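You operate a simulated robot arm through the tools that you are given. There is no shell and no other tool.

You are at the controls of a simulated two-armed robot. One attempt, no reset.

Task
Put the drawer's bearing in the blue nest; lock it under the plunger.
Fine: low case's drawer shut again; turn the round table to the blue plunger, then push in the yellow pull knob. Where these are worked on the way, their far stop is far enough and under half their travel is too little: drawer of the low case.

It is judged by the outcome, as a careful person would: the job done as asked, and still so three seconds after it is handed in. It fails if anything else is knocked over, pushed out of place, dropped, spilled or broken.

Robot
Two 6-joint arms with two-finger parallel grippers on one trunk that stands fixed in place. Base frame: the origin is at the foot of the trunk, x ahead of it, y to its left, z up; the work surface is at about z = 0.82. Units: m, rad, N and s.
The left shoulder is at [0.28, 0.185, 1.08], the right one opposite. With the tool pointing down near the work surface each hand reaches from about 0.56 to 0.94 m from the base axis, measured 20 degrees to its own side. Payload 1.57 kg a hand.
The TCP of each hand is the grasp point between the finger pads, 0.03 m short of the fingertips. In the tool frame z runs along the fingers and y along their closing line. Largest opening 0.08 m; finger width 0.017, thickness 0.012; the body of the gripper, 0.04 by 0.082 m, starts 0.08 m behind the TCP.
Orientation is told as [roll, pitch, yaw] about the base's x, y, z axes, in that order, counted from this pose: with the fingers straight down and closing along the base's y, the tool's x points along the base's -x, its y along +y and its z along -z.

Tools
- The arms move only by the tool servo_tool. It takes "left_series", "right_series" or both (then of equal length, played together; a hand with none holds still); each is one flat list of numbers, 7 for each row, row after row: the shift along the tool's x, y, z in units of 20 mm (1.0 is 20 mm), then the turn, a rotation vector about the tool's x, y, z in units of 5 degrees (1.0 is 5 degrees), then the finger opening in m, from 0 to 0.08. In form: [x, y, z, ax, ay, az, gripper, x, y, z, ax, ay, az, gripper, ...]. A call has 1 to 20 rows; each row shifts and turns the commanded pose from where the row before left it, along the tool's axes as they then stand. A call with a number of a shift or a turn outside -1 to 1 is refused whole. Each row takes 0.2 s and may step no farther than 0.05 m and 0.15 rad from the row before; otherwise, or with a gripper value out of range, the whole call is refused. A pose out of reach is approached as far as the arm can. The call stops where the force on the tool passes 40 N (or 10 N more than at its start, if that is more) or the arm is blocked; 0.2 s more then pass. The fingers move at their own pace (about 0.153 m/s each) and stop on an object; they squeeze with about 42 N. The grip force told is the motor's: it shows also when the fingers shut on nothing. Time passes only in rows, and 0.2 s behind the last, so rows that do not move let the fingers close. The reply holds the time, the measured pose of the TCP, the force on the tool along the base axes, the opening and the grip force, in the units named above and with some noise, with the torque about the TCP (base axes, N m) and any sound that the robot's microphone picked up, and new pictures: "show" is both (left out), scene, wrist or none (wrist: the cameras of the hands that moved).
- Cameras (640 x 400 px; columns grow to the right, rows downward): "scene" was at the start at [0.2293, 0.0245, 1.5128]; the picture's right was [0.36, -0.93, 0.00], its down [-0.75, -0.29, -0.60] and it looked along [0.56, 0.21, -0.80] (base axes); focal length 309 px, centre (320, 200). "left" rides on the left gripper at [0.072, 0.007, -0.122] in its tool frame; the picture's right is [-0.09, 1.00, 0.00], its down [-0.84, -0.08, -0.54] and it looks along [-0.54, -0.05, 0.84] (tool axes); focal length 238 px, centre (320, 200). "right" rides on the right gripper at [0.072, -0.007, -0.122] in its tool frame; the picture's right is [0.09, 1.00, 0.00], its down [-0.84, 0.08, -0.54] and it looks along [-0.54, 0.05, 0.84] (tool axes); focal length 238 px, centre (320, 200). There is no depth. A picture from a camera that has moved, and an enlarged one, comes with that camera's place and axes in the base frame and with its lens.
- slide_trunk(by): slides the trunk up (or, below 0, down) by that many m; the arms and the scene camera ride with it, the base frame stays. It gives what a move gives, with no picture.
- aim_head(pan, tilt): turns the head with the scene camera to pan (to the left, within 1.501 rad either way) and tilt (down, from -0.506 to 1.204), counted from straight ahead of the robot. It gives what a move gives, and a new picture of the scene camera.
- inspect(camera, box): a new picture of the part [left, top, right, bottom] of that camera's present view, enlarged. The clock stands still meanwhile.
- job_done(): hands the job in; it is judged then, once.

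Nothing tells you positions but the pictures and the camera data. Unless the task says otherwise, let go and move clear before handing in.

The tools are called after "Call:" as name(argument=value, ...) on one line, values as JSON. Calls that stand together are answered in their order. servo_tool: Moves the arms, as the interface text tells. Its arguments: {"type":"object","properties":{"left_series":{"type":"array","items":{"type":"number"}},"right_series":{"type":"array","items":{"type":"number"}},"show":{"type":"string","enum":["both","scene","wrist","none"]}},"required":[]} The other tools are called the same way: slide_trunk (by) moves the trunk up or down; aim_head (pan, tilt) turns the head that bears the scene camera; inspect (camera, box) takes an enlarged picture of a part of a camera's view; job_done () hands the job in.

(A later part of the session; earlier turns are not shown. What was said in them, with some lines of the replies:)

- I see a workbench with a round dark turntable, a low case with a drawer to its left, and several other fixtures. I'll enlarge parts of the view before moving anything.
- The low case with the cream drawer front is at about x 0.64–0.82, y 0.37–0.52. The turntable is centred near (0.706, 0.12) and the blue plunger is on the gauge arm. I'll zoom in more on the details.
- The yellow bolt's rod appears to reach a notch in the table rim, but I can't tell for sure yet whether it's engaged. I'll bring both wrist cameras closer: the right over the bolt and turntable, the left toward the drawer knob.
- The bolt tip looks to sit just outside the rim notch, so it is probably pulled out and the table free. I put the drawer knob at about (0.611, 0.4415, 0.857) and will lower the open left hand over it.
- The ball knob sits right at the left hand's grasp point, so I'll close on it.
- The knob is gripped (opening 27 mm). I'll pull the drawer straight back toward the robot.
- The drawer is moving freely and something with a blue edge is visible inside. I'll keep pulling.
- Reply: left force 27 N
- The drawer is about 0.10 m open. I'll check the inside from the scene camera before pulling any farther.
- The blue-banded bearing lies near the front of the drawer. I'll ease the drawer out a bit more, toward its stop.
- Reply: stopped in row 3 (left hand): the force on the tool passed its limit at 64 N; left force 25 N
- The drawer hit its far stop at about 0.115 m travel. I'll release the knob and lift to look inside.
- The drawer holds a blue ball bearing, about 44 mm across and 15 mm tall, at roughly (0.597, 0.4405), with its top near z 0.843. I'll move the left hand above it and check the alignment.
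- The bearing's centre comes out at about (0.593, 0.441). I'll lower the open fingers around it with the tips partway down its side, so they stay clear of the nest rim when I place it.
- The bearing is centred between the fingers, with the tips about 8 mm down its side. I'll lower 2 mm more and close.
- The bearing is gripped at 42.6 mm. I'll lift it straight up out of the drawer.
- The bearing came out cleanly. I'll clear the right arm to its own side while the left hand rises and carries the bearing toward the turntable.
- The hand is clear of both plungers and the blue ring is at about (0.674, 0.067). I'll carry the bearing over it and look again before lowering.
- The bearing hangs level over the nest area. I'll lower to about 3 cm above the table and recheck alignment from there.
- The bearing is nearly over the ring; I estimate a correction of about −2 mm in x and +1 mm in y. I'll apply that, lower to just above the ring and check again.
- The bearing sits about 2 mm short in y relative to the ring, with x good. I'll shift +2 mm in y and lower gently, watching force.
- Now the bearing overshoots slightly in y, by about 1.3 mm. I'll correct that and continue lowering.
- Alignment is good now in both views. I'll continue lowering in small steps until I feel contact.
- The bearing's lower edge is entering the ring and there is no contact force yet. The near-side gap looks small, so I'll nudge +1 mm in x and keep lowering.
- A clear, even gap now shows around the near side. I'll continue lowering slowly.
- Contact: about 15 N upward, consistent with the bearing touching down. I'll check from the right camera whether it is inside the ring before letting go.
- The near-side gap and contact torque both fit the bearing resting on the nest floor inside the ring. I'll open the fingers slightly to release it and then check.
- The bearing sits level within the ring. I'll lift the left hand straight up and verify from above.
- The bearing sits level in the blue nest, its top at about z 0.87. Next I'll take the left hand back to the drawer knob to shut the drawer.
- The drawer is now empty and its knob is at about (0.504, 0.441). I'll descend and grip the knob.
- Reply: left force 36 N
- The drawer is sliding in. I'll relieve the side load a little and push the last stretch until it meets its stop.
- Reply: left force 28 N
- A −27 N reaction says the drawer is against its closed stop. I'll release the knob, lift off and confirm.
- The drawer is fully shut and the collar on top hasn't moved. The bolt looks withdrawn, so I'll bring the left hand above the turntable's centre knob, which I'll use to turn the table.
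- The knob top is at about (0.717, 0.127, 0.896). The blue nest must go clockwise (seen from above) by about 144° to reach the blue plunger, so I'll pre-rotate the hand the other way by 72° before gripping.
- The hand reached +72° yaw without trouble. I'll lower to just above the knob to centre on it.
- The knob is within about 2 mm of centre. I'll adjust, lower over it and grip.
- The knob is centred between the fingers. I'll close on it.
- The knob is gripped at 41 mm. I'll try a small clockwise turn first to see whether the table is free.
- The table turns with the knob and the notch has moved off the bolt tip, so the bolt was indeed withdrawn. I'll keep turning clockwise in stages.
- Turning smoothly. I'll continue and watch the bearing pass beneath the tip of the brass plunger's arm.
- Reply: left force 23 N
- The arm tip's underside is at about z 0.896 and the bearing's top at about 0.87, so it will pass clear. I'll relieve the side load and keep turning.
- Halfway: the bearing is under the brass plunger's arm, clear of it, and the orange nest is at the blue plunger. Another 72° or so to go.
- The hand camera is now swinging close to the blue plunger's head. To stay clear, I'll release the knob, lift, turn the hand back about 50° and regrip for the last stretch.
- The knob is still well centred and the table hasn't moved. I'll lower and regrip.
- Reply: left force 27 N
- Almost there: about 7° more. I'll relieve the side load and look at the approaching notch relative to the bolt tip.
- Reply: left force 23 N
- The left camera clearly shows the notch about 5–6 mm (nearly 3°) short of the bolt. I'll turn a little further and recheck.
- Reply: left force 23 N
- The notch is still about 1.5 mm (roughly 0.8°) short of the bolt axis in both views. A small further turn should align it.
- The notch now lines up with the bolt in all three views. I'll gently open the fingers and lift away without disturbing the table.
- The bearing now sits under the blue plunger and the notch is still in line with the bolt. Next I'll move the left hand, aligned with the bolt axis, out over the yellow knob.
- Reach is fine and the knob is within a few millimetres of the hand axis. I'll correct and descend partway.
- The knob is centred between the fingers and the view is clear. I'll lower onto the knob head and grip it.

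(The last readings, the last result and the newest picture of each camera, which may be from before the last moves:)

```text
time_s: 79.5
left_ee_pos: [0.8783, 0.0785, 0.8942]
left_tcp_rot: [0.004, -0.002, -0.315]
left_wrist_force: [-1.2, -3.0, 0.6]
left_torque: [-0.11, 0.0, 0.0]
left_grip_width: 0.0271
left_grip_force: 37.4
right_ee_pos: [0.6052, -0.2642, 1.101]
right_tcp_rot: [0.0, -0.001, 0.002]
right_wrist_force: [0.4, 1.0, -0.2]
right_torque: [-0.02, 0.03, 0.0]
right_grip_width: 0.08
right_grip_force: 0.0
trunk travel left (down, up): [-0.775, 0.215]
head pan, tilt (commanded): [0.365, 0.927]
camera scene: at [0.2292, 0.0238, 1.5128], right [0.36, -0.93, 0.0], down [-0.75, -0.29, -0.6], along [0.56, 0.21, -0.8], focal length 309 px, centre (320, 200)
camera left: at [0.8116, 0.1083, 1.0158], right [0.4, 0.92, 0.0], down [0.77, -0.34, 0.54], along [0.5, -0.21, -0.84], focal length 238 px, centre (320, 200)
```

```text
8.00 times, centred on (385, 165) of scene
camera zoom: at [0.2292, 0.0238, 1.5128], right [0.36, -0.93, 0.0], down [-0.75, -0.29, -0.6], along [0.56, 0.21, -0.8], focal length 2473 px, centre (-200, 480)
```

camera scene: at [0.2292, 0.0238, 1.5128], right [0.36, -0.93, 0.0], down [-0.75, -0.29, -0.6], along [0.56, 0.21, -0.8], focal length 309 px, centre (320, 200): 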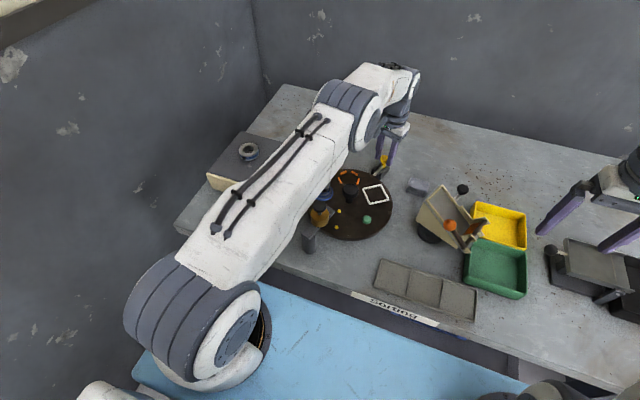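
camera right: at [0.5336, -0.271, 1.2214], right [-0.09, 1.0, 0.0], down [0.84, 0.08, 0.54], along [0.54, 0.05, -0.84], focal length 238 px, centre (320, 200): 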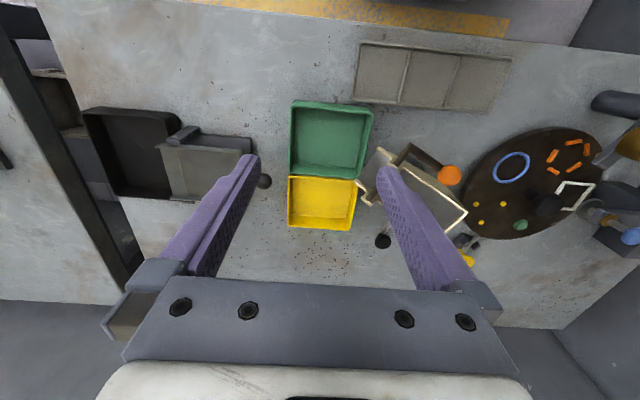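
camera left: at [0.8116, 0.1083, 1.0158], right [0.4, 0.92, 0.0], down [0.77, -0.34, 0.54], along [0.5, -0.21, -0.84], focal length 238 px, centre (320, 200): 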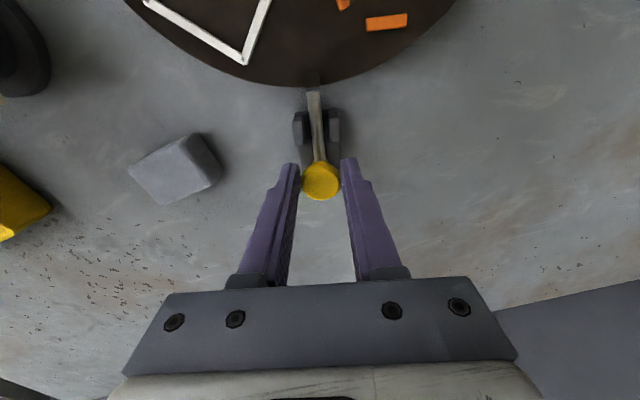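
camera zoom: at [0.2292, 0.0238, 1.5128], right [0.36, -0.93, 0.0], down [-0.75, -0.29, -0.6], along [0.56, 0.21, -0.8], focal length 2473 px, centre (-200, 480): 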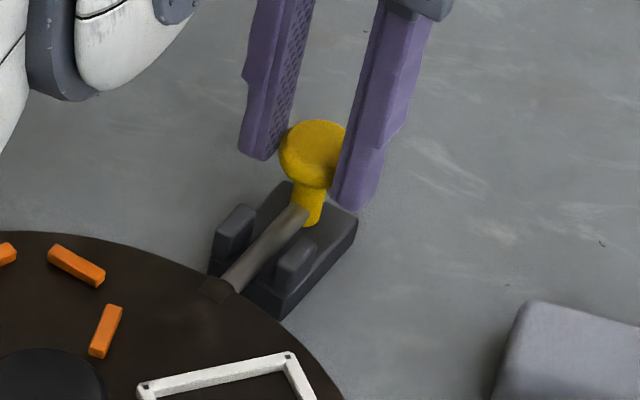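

Gripped at 27 mm, with the rod tip pointed at the notch. I'll push the bolt inward in small steps, watching force.

Call:
servo_tool(left_series=[0.1, 0, 0, 0, 0, 0, 0.015, 0.1, 0, 0, 0, 0, 0, 0.015, 0.1, 0, 0, 0, 0, 0, 0.015, 0.1, 0, 0, 0, 0, 0, 0.015], show="both")

Call:
inspect(camera="left", box=[240, 60, 400, 200])

Call:
inspect(camera="scene", box=[360, 140, 410, 190])

```text
time_s: 80.5
left_ee_pos: [0.87, 0.0813, 0.8933]
left_tcp_rot: [0.003, -0.002, -0.316]
left_wrist_force: [-1.5, -3.9, 1.8]
left_torque: [-0.13, 0.04, -0.08]
left_grip_width: 0.0272
left_grip_force: 37.8
right_ee_pos: [0.6049, -0.2638, 1.1013]
right_tcp_rot: [-0.001, -0.001, 0.002]
right_wrist_force: [0.1, 0.5, -0.1]
right_torque: [0.0, 0.02, 0.01]
right_grip_width: 0.08
right_grip_force: 0.1
trunk travel left (down, up): [-0.775, 0.215]
head pan, tilt (commanded): [0.365, 0.927]
camera scene: at [0.2292, 0.0238, 1.5128], right [0.36, -0.93, 0.0], down [-0.75, -0.29, -0.6], along [0.56, 0.21, -0.8], focal length 309 px, centre (320, 200)
camera left: at [0.8035, 0.1107, 1.0158], right [0.4, 0.92, 0.0], down [0.77, -0.34, 0.54], along [0.5, -0.21, -0.84], focal length 238 px, centre (320, 200)
```

scene: 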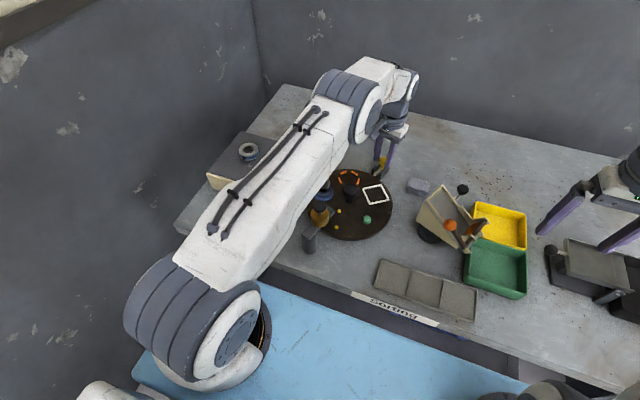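
left: 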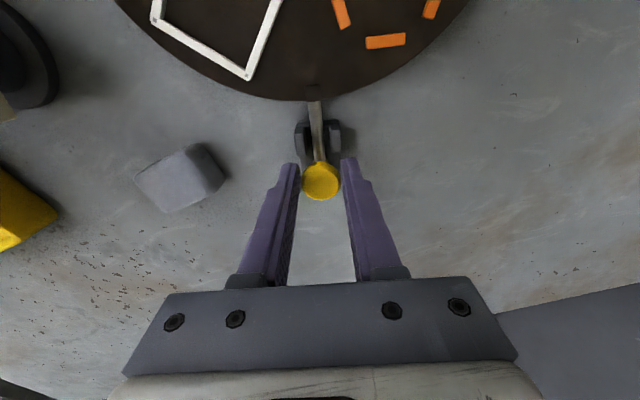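

```text
2.86 times, centred on (320, 130) of left
camera zoom: at [0.8035, 0.1107, 1.0158], right [0.4, 0.92, 0.0], down [0.77, -0.34, 0.54], along [0.5, -0.21, -0.84], focal length 681 px, centre (320, 400)
```

zoom: 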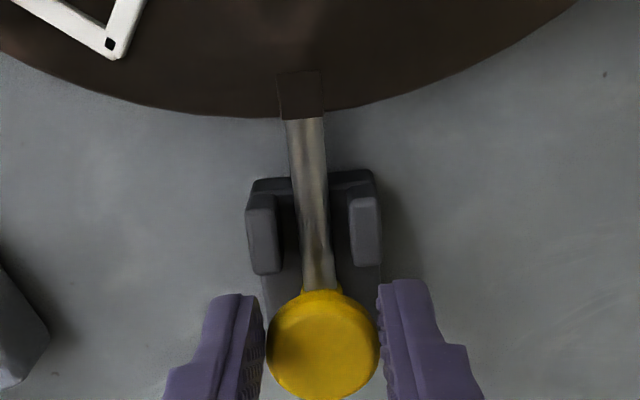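

```text
8.00 times, centred on (385, 165) of scene
camera zoom: at [0.2292, 0.0238, 1.5128], right [0.36, -0.93, 0.0], down [-0.75, -0.29, -0.6], along [0.56, 0.21, -0.8], focal length 2473 px, centre (-200, 480)
```

zoom: 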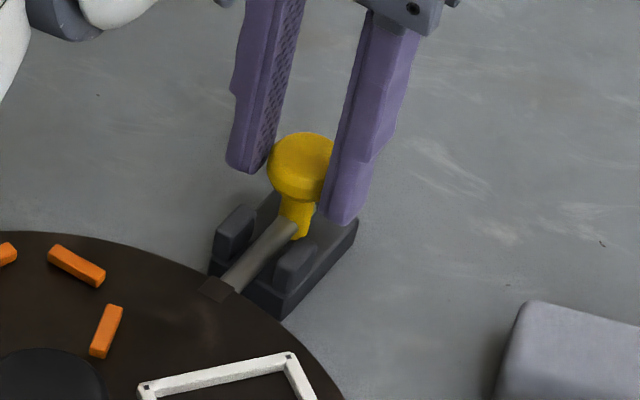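

The rod is sliding under the rim at the notch with no resistance. I'll continue to its stop.

Call:
servo_tool(left_series=[0.1, 0, 0, 0, 0, 0, 0.015, 0.1, 0, 0, 0, 0, 0, 0.015, 0.1, 0, 0, 0, 0, 0, 0.015, 0.1, 0, 0, 0, 0, 0, 0.015], show="both")

Call:
inspect(camera="left", box=[240, 60, 400, 200])

Call:
inspect(camera="scene", box=[360, 140, 410, 190])

```text
time_s: 81.5
left_ee_pos: [0.8646, 0.0822, 0.8936]
left_tcp_rot: [0.006, -0.003, -0.314]
left_wrist_force: [12.8, -4.5, -13.9]
left_torque: [0.09, -0.07, 0.04]
left_grip_width: 0.0273
left_grip_force: 37.1
right_ee_pos: [0.6064, -0.2635, 1.0999]
right_tcp_rot: [0.0, 0.002, 0.0]
right_wrist_force: [-0.2, -0.2, -0.3]
right_torque: [-0.02, 0.03, -0.02]
right_grip_width: 0.08
right_grip_force: 0.0
trunk travel left (down, up): [-0.775, 0.215]
head pan, tilt (commanded): [0.365, 0.927]
camera scene: at [0.2308, 0.0238, 1.5124], right [0.36, -0.93, 0.0], down [-0.75, -0.29, -0.6], along [0.56, 0.21, -0.8], focal length 309 px, centre (320, 200)
camera left: at [0.7977, 0.1126, 1.0157], right [0.4, 0.92, 0.0], down [0.77, -0.34, 0.54], along [0.5, -0.21, -0.84], focal length 238 px, centre (320, 200)
```

scene: 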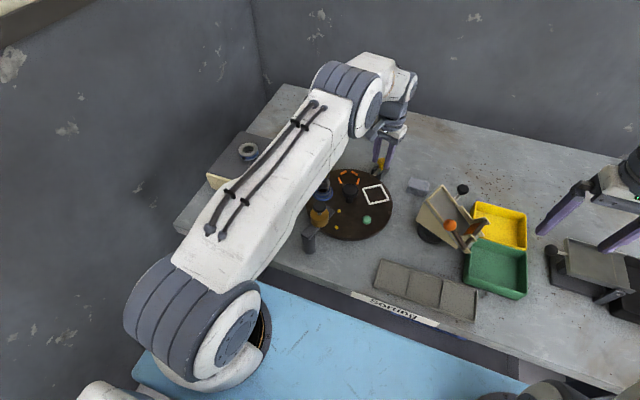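
left: 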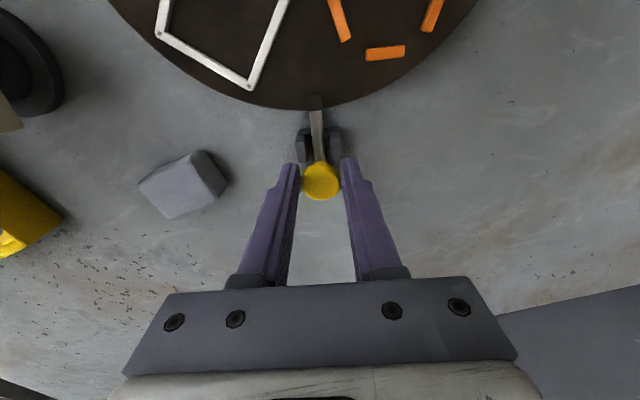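

```text
2.86 times, centred on (320, 130) of left
camera zoom: at [0.7977, 0.1126, 1.0157], right [0.4, 0.92, 0.0], down [0.77, -0.34, 0.54], along [0.5, -0.21, -0.84], focal length 681 px, centre (320, 400)
```

zoom: 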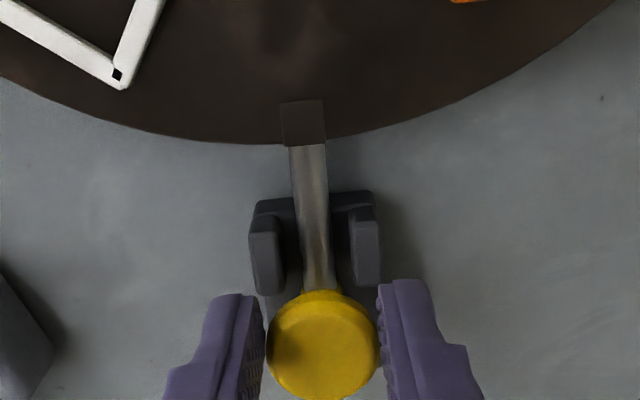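

```text
8.00 times, centred on (385, 165) of scene
camera zoom: at [0.2308, 0.0238, 1.5124], right [0.36, -0.93, 0.0], down [-0.75, -0.29, -0.6], along [0.56, 0.21, -0.8], focal length 2473 px, centre (-200, 480)
```

zoom: 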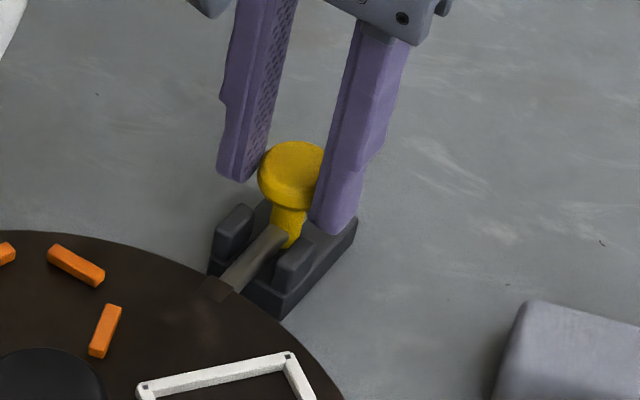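

Resistance is building at about 14 mm of travel, where I'd expect the bolt's inner stop. I'll push slightly more to confirm.

Call:
servo_tool(left_series=[0.08, 0, 0, 0, 0, 0, 0.015, 0.08, 0, 0, 0, 0, 0, 0.015, 0, 0, 0, 0, 0, 0, 0.015], show="none")

Call:
inspect(camera="left", box=[240, 60, 400, 200])

Call:
inspect(camera="scene", box=[360, 140, 410, 190])

```text
time_s: 82.3
left_ee_pos: [0.864, 0.0817, 0.8931]
left_tcp_rot: [0.003, -0.01, -0.317]
left_wrist_force: [24.7, -14.0, -13.0]
left_torque: [-0.29, -0.53, -0.07]
left_grip_width: 0.0273
left_grip_force: 37.7
right_ee_pos: [0.6064, -0.2638, 1.099]
right_tcp_rot: [0.0, 0.001, 0.0]
right_wrist_force: [-0.2, 0.0, 0.0]
right_torque: [-0.03, 0.03, -0.02]
right_grip_width: 0.08
right_grip_force: 0.0
trunk travel left (down, up): [-0.775, 0.215]
head pan, tilt (commanded): [0.365, 0.927]
```

```text
2.86 times, centred on (320, 130) of left
camera zoom: at [0.7958, 0.1134, 1.0157], right [0.4, 0.92, 0.0], down [0.77, -0.33, 0.55], along [0.51, -0.22, -0.83], focal length 681 px, centre (320, 400)
```

zoom: 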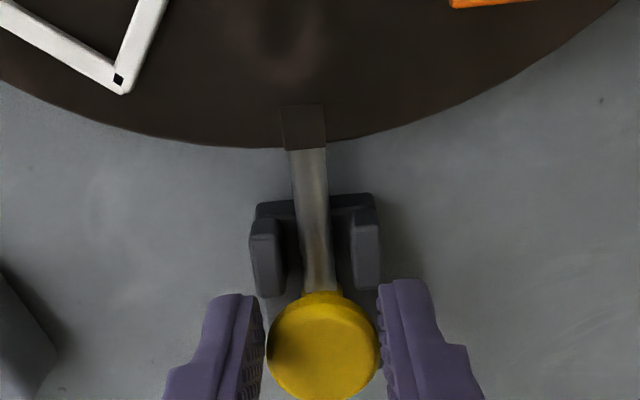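

```text
8.00 times, centred on (385, 165) of scene
camera zoom: at [0.2312, 0.0232, 1.5125], right [0.36, -0.93, 0.0], down [-0.75, -0.28, -0.6], along [0.56, 0.21, -0.8], focal length 2473 px, centre (-200, 480)
```

zoom: 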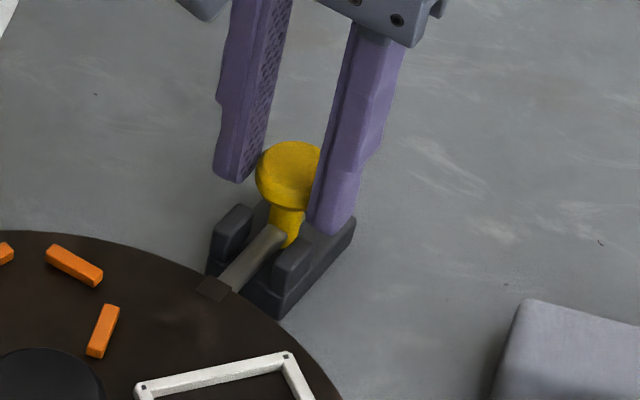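

The bolt has stopped after about 14.7 mm and pushes back at about 28 N along its axis, so it is fully home in the notch. I'll open the fingers and lift straight up.

Call:
servo_tool(left_series=[0, 0, 0, 0, 0, 0, 0.035, 0, 0, 0, 0, 0, 0, 0.06, 0, 0, 0, 0, 0, 0, 0.06, 0, 0, -0.5, 0, 0, 0, 0.06, 0, 0, -0.9, 0, 0, 0, 0.06, 0, 0, -0.9, 0, 0, 0, 0.06, 0, 0, -0.9, 0, 0, 0, 0.06, 0, 0, -0.9, 0, 0, 0, 0.06, 0, 0, -0.9, 0, 0, 0, 0.06, 0, 0, -0.9, 0, 0, 0, 0.06, 0, 0, 0, 0, 0, 0, 0.06], show="both")

Call:
inspect(camera="left", box=[240, 40, 400, 180])

Call:
inspect(camera="scene", box=[360, 145, 400, 185])

Call:
inspect(camera="scene", box=[300, 140, 400, 245])

Call:
inspect(camera="right", box=[460, 220, 520, 270])

```text
time_s: 84.7
left_ee_pos: [0.8628, 0.0864, 1.0138]
left_tcp_rot: [0.003, -0.002, -0.315]
left_wrist_force: [1.0, 0.3, -0.7]
left_torque: [0.0, 0.03, -0.01]
left_grip_width: 0.0601
left_grip_force: 0.1
right_ee_pos: [0.6054, -0.2618, 1.101]
right_tcp_rot: [0.0, 0.001, 0.002]
right_wrist_force: [0.1, -0.2, -0.2]
right_torque: [0.0, 0.01, 0.0]
right_grip_width: 0.0799
right_grip_force: 0.1
trunk travel left (down, up): [-0.775, 0.215]
head pan, tilt (commanded): [0.365, 0.927]
camera scene: at [0.2292, 0.0239, 1.5128], right [0.36, -0.93, 0.0], down [-0.75, -0.29, -0.6], along [0.56, 0.21, -0.8], focal length 309 px, centre (320, 200)
camera left: at [0.7949, 0.1155, 1.1361], right [0.4, 0.92, 0.0], down [0.77, -0.34, 0.54], along [0.5, -0.21, -0.84], focal length 238 px, centre (320, 200)
```

scene: 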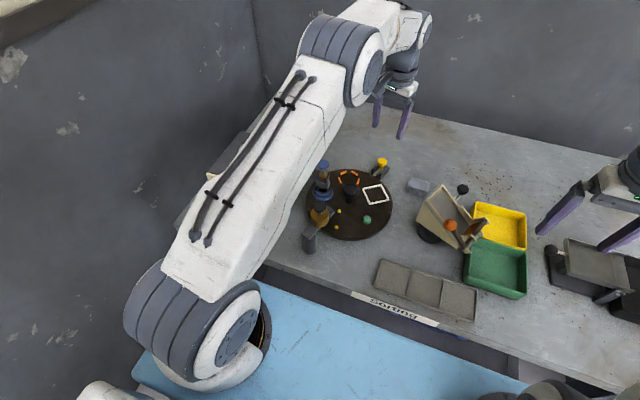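
left: 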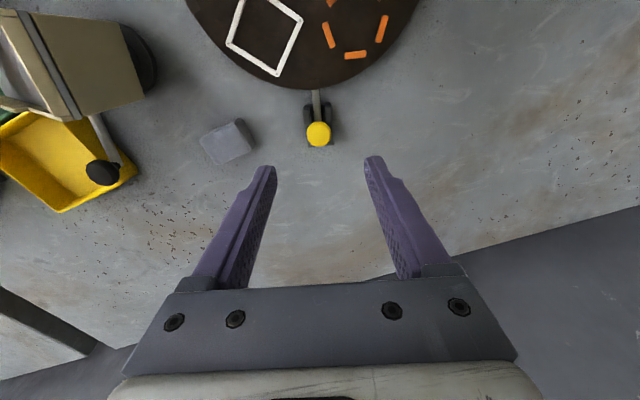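

```text
2.86 times, centred on (320, 110) of left
camera zoom: at [0.7949, 0.1155, 1.1361], right [0.4, 0.92, 0.0], down [0.77, -0.34, 0.54], along [0.5, -0.21, -0.84], focal length 681 px, centre (320, 457)
```

zoom: 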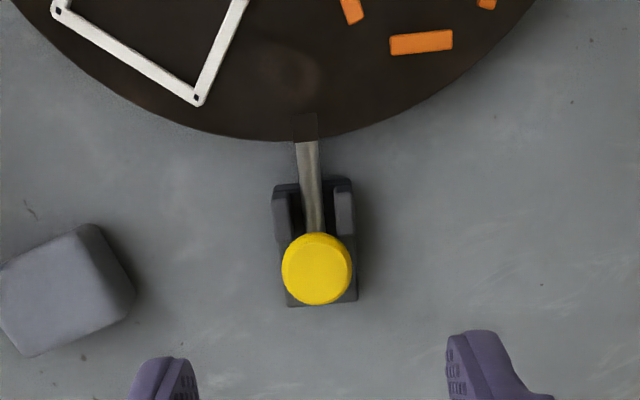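

```text
10.00 times, centred on (380, 165) of scene
camera zoom: at [0.2292, 0.0239, 1.5128], right [0.36, -0.93, 0.0], down [-0.75, -0.29, -0.6], along [0.56, 0.21, -0.8], focal length 3091 px, centre (-280, 550)
```

zoom: 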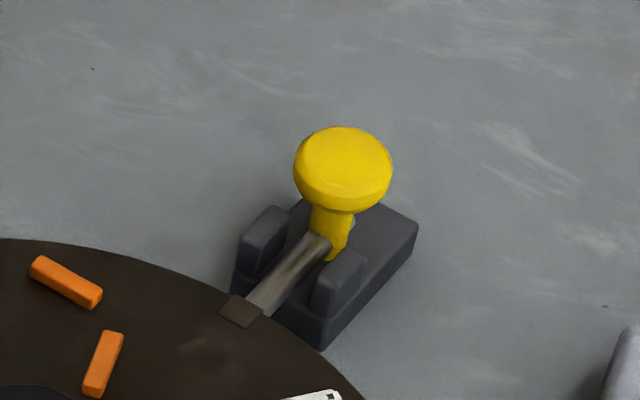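

```text
3.81 times, centred on (350, 192) of scene
camera zoom: at [0.2292, 0.0239, 1.5128], right [0.36, -0.93, 0.0], down [-0.75, -0.29, -0.6], along [0.56, 0.21, -0.8], focal length 1178 px, centre (206, 229)
```

zoom: 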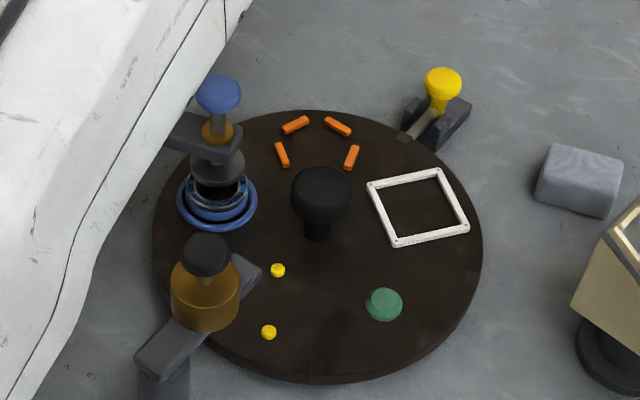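

```text
8.00 times, centred on (490, 245) of right
camera zoom: at [0.5337, -0.2706, 1.2214], right [-0.09, 1.0, 0.0], down [0.84, 0.08, 0.54], along [0.54, 0.05, -0.84], focal length 1907 px, centre (-1040, -160)
```

zoom: 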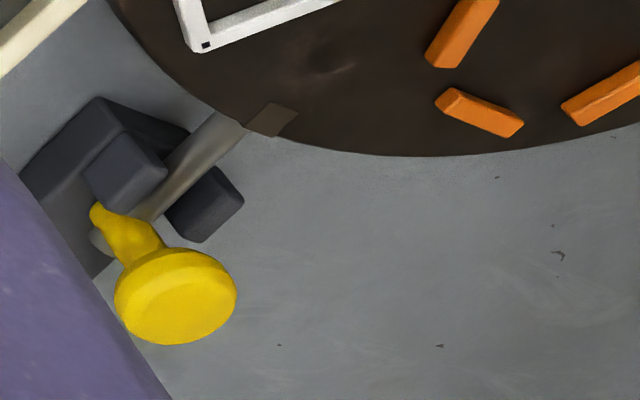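

The rod now enters the rim at the notch. I'll zoom in further on the bolt to be sure it's fully home.

Call:
inspect(camera="left", box=[300, 75, 340, 115])

Call:
inspect(camera="left", box=[295, 85, 345, 150])

Call:
inspect(camera="scene", box=[370, 155, 394, 179])

```text
10.00 times, centred on (320, 95) of left
camera zoom: at [0.7949, 0.1155, 1.1361], right [0.4, 0.92, 0.0], down [0.77, -0.34, 0.54], along [0.5, -0.21, -0.84], focal length 2384 px, centre (320, 1250)
```

zoom: 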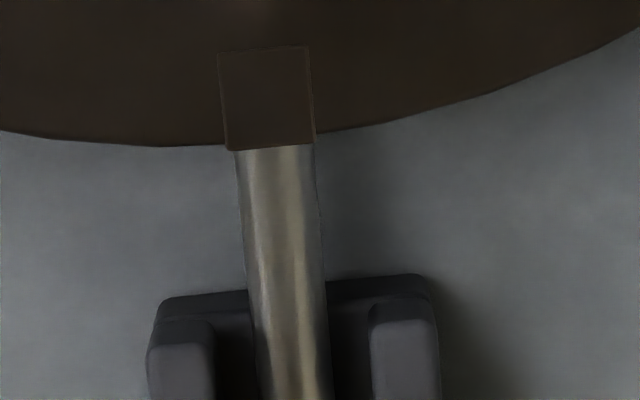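

```text
6.15 times, centred on (320, 118) of left
camera zoom: at [0.7949, 0.1155, 1.1361], right [0.4, 0.92, 0.0], down [0.77, -0.34, 0.54], along [0.5, -0.21, -0.84], focal length 1467 px, centre (320, 708)
```

zoom: 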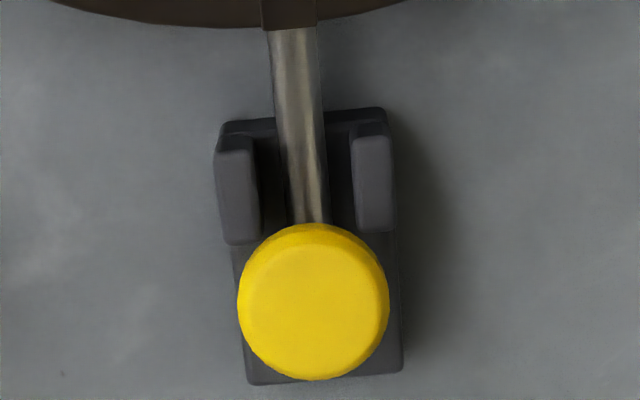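

```text
16.00 times, centred on (382, 167) of scene
camera zoom: at [0.2292, 0.0239, 1.5128], right [0.36, -0.93, 0.0], down [-0.75, -0.29, -0.6], along [0.56, 0.21, -0.8], focal length 4946 px, centre (-672, 728)
```

zoom: 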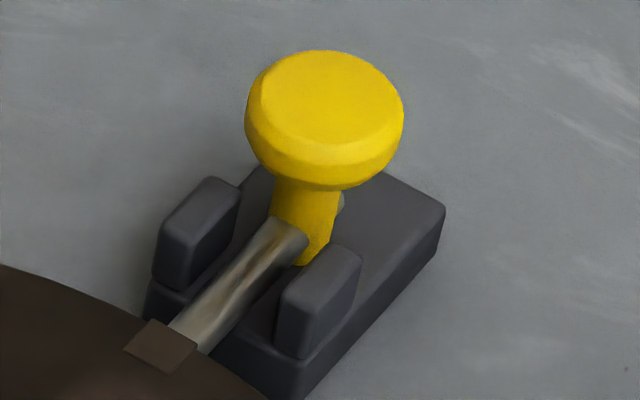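

The rod and notch line up to a fraction of a millimetre and the bolt stands at its hard stop, unchanged after release. I'll raise the left hand and move it clear.

Call:
servo_tool(left_series=[0, 0, -1, 0, 0, 0, 0.06, 0, 0, -1, 0, 0, 0, 0.06, 0, 0, -1, 0, 0, 0, 0.06, 0, 0, -1, 0, 0, 0, 0.06, 0, 0, -0.5, 0, 0, 0, 0.06, 0.95, 0.3, 0, 0, 0, 0, 0.06, 0.95, 0.3, 0, 0, 0, 0, 0.06, 0.95, 0.3, 0, 0, 0, 0, 0.06, 0.95, 0.3, 0, 0, 0, 0, 0.06, 0.95, 0.3, 0, 0, 0, 0, 0.06, 0.95, 0.5, 0, 0, 0, 0, 0.06, 0.95, 0.6, 0, 0, 0, 0, 0.06, 0.95, 0.7, 0, 0, 0, 0, 0.06, 0.95, 0.8, 0, 0, 0, 0, 0.06, 0.95, 0.9, 0, 0, 0, 0, 0.06, 0.95, 0.9, 0, 0, 0, 0, 0.06, 0.95, 0.9, 0, 0, 0, 0, 0.06, 0.95, 0.9, 0, 0, 0, 0, 0.06, 0.95, 0.9, 0, 0, 0, 0, 0.06, 0.95, 0.9, 0, 0, 0, 0, 0.06], show="both")

Call:
inspect(camera="scene", box=[300, 140, 400, 245])

Call:
inspect(camera="right", box=[440, 110, 640, 270])

```text
time_s: 88.9
left_ee_pos: [0.6486, 0.3563, 1.1026]
left_tcp_rot: [0.004, -0.001, -0.315]
left_wrist_force: [0.7, 0.7, 0.6]
left_torque: [0.03, -0.01, 0.01]
left_grip_width: 0.0602
left_grip_force: 0.0
right_ee_pos: [0.6051, -0.2628, 1.1003]
right_tcp_rot: [0.0, 0.0, 0.003]
right_wrist_force: [0.9, -0.8, 0.8]
right_torque: [0.02, -0.03, 0.02]
right_grip_width: 0.0801
right_grip_force: 0.0
trunk travel left (down, up): [-0.775, 0.215]
head pan, tilt (commanded): [0.365, 0.927]
camera scene: at [0.2294, 0.0239, 1.5128], right [0.36, -0.93, 0.0], down [-0.75, -0.29, -0.6], along [0.56, 0.21, -0.8], focal length 309 px, centre (320, 200)
camera left: at [0.5822, 0.3862, 1.2247], right [0.4, 0.92, 0.0], down [0.77, -0.34, 0.54], along [0.5, -0.21, -0.84], focal length 238 px, centre (320, 200)
```

scene: 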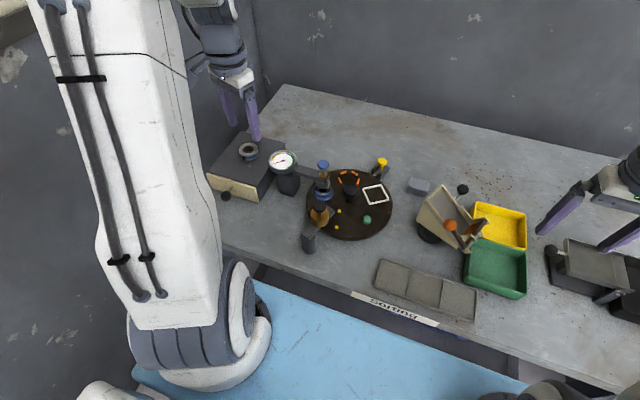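
left: 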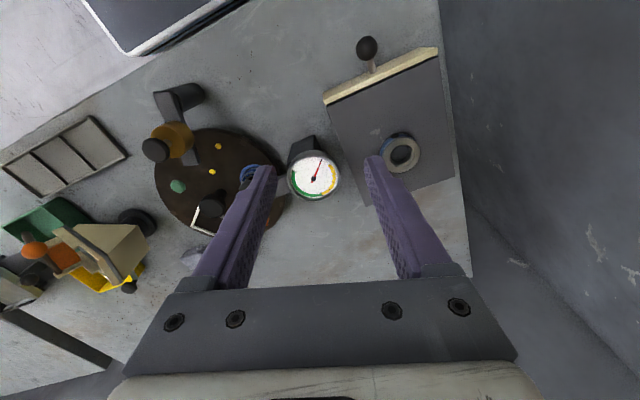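

```text
3.81 times, centred on (350, 192) of scene
camera zoom: at [0.2294, 0.0239, 1.5128], right [0.36, -0.93, 0.0], down [-0.75, -0.29, -0.6], along [0.56, 0.21, -0.8], focal length 1178 px, centre (206, 229)
```

zoom: 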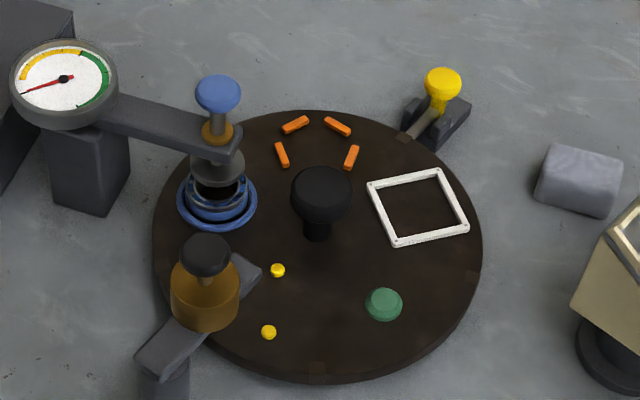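

```text
2.50 times, centred on (540, 190) of right
camera zoom: at [0.5337, -0.2707, 1.2214], right [-0.09, 1.0, 0.0], down [0.84, 0.08, 0.54], along [0.54, 0.05, -0.84], focal length 596 px, centre (-230, 225)
```

zoom: 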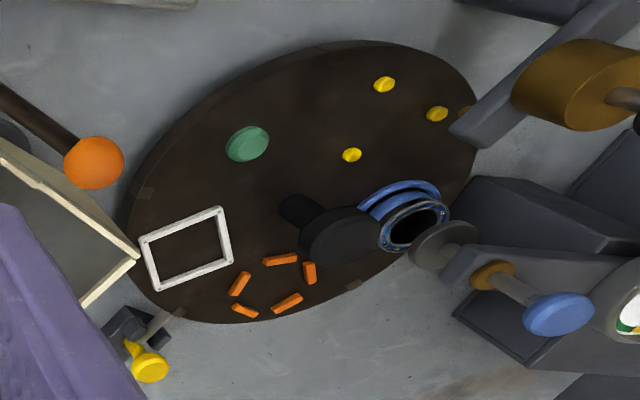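

Call:
inspect(camera="scene", box=[340, 170, 370, 206])

Call:
inspect(camera="right", box=[560, 170, 620, 220])

Call:
inspect(camera="scene", box=[310, 160, 350, 205])

Call:
inspect(camera="scene", box=[200, 125, 310, 210])

```text
11.11 times, centred on (355, 188) of scene
camera zoom: at [0.2294, 0.0239, 1.5128], right [0.36, -0.93, 0.0], down [-0.75, -0.29, -0.6], along [0.56, 0.21, -0.8], focal length 3434 px, centre (-69, 333)
```

zoom: 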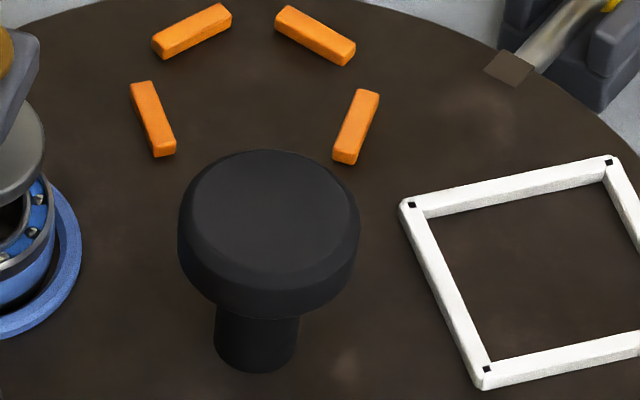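

```text
8.00 times, centred on (590, 195) of right
camera zoom: at [0.5337, -0.2707, 1.2214], right [-0.09, 1.0, 0.0], down [0.84, 0.08, 0.54], along [0.54, 0.05, -0.84], focal length 1907 px, centre (-1840, 240)
```

zoom: 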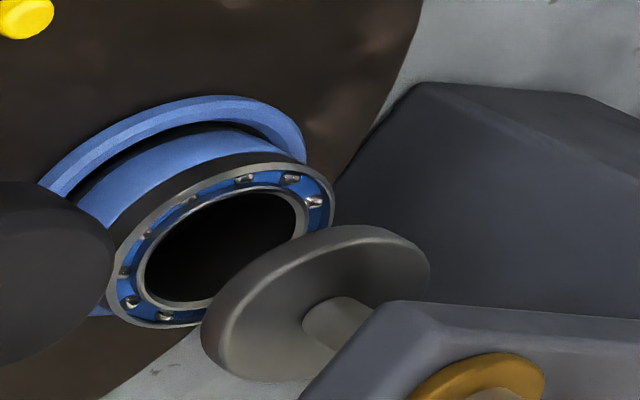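

```text
8.89 times, centred on (330, 182) of scene
camera zoom: at [0.2294, 0.0239, 1.5128], right [0.36, -0.93, 0.0], down [-0.75, -0.29, -0.6], along [0.56, 0.21, -0.8], focal length 2748 px, centre (231, 356)
```

zoom: 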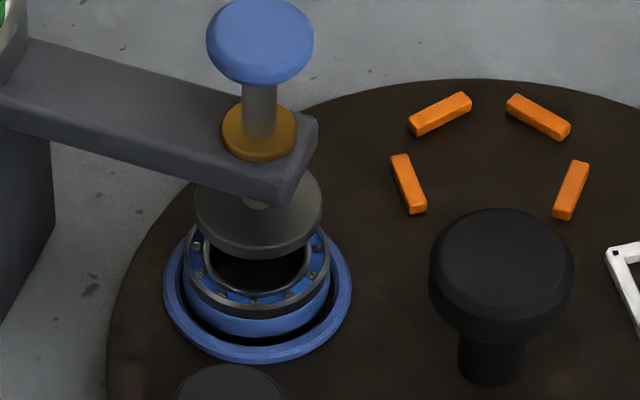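

```text
4.71 times, centred on (255, 168) of scene
camera zoom: at [0.2294, 0.0239, 1.5128], right [0.36, -0.93, 0.0], down [-0.75, -0.29, -0.6], along [0.56, 0.21, -0.8], focal length 1455 px, centre (626, 353)
```

zoom: 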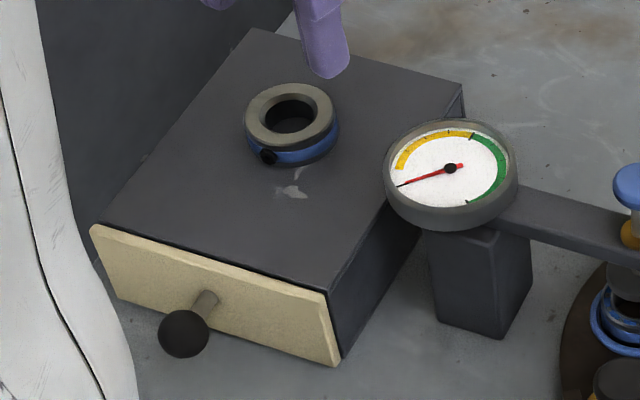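

Everything looks right. I'll compare the bolt with the very first close-up, using the same crop, for a last check of its travel.

Call:
inspect(camera="scene", box=[355, 140, 415, 178])

```text
10.53 times, centred on (385, 159) of scene
camera zoom: at [0.2294, 0.0239, 1.5128], right [0.36, -0.93, 0.0], down [-0.75, -0.29, -0.6], along [0.56, 0.21, -0.8], focal length 3254 px, centre (-364, 632)
```

zoom: 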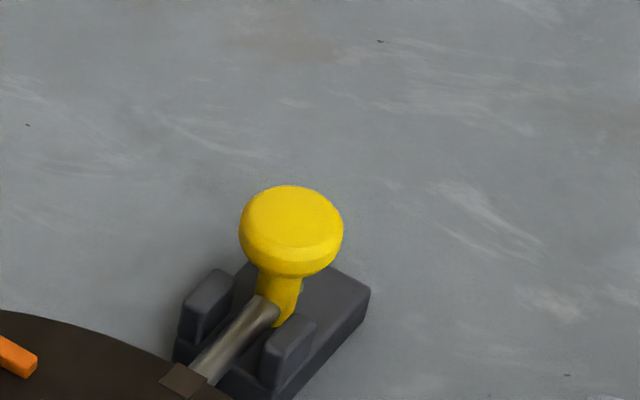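

The job is complete, and both hands are empty and clear:
- **Bearing:** it sits level in the blue nest, directly under the blue plunger.
- **Table lock:** the yellow knob is pushed in about 12 mm, up against its stop. Its rod is in the rim notch.
- **Drawer:** the low case's drawer is shut flush, with the collar still in place on top.

I'm handing it in now.

Call:
job_done()

```text
The job is handed in.
```

The bearing from the low case's drawer is in the blue nest, under the blue plunger, and the job is handed in. I haven't had the judge's result.

- **Bearing:** it sits level inside the blue ring.
- **Table:** I turned it about 144° clockwise by its centre knob, until the rim notch lined up with the bolt.
- **Yellow pull knob:** it was already pulled out at the start. I pushed it in about 12 mm until it hit a hard stop, so its rod is in the notch. I didn't try turning the table afterwards to test the lock.
- **Drawer:** I opened it to its far stop for the bearing, then pushed it shut against its closed stop.

I took "lock it under the plunger" to mean locking the table with the yellow knob, so I didn't press the plunger itself. I saw nothing else moved or knocked over, and both hands were empty and clear at hand-in.
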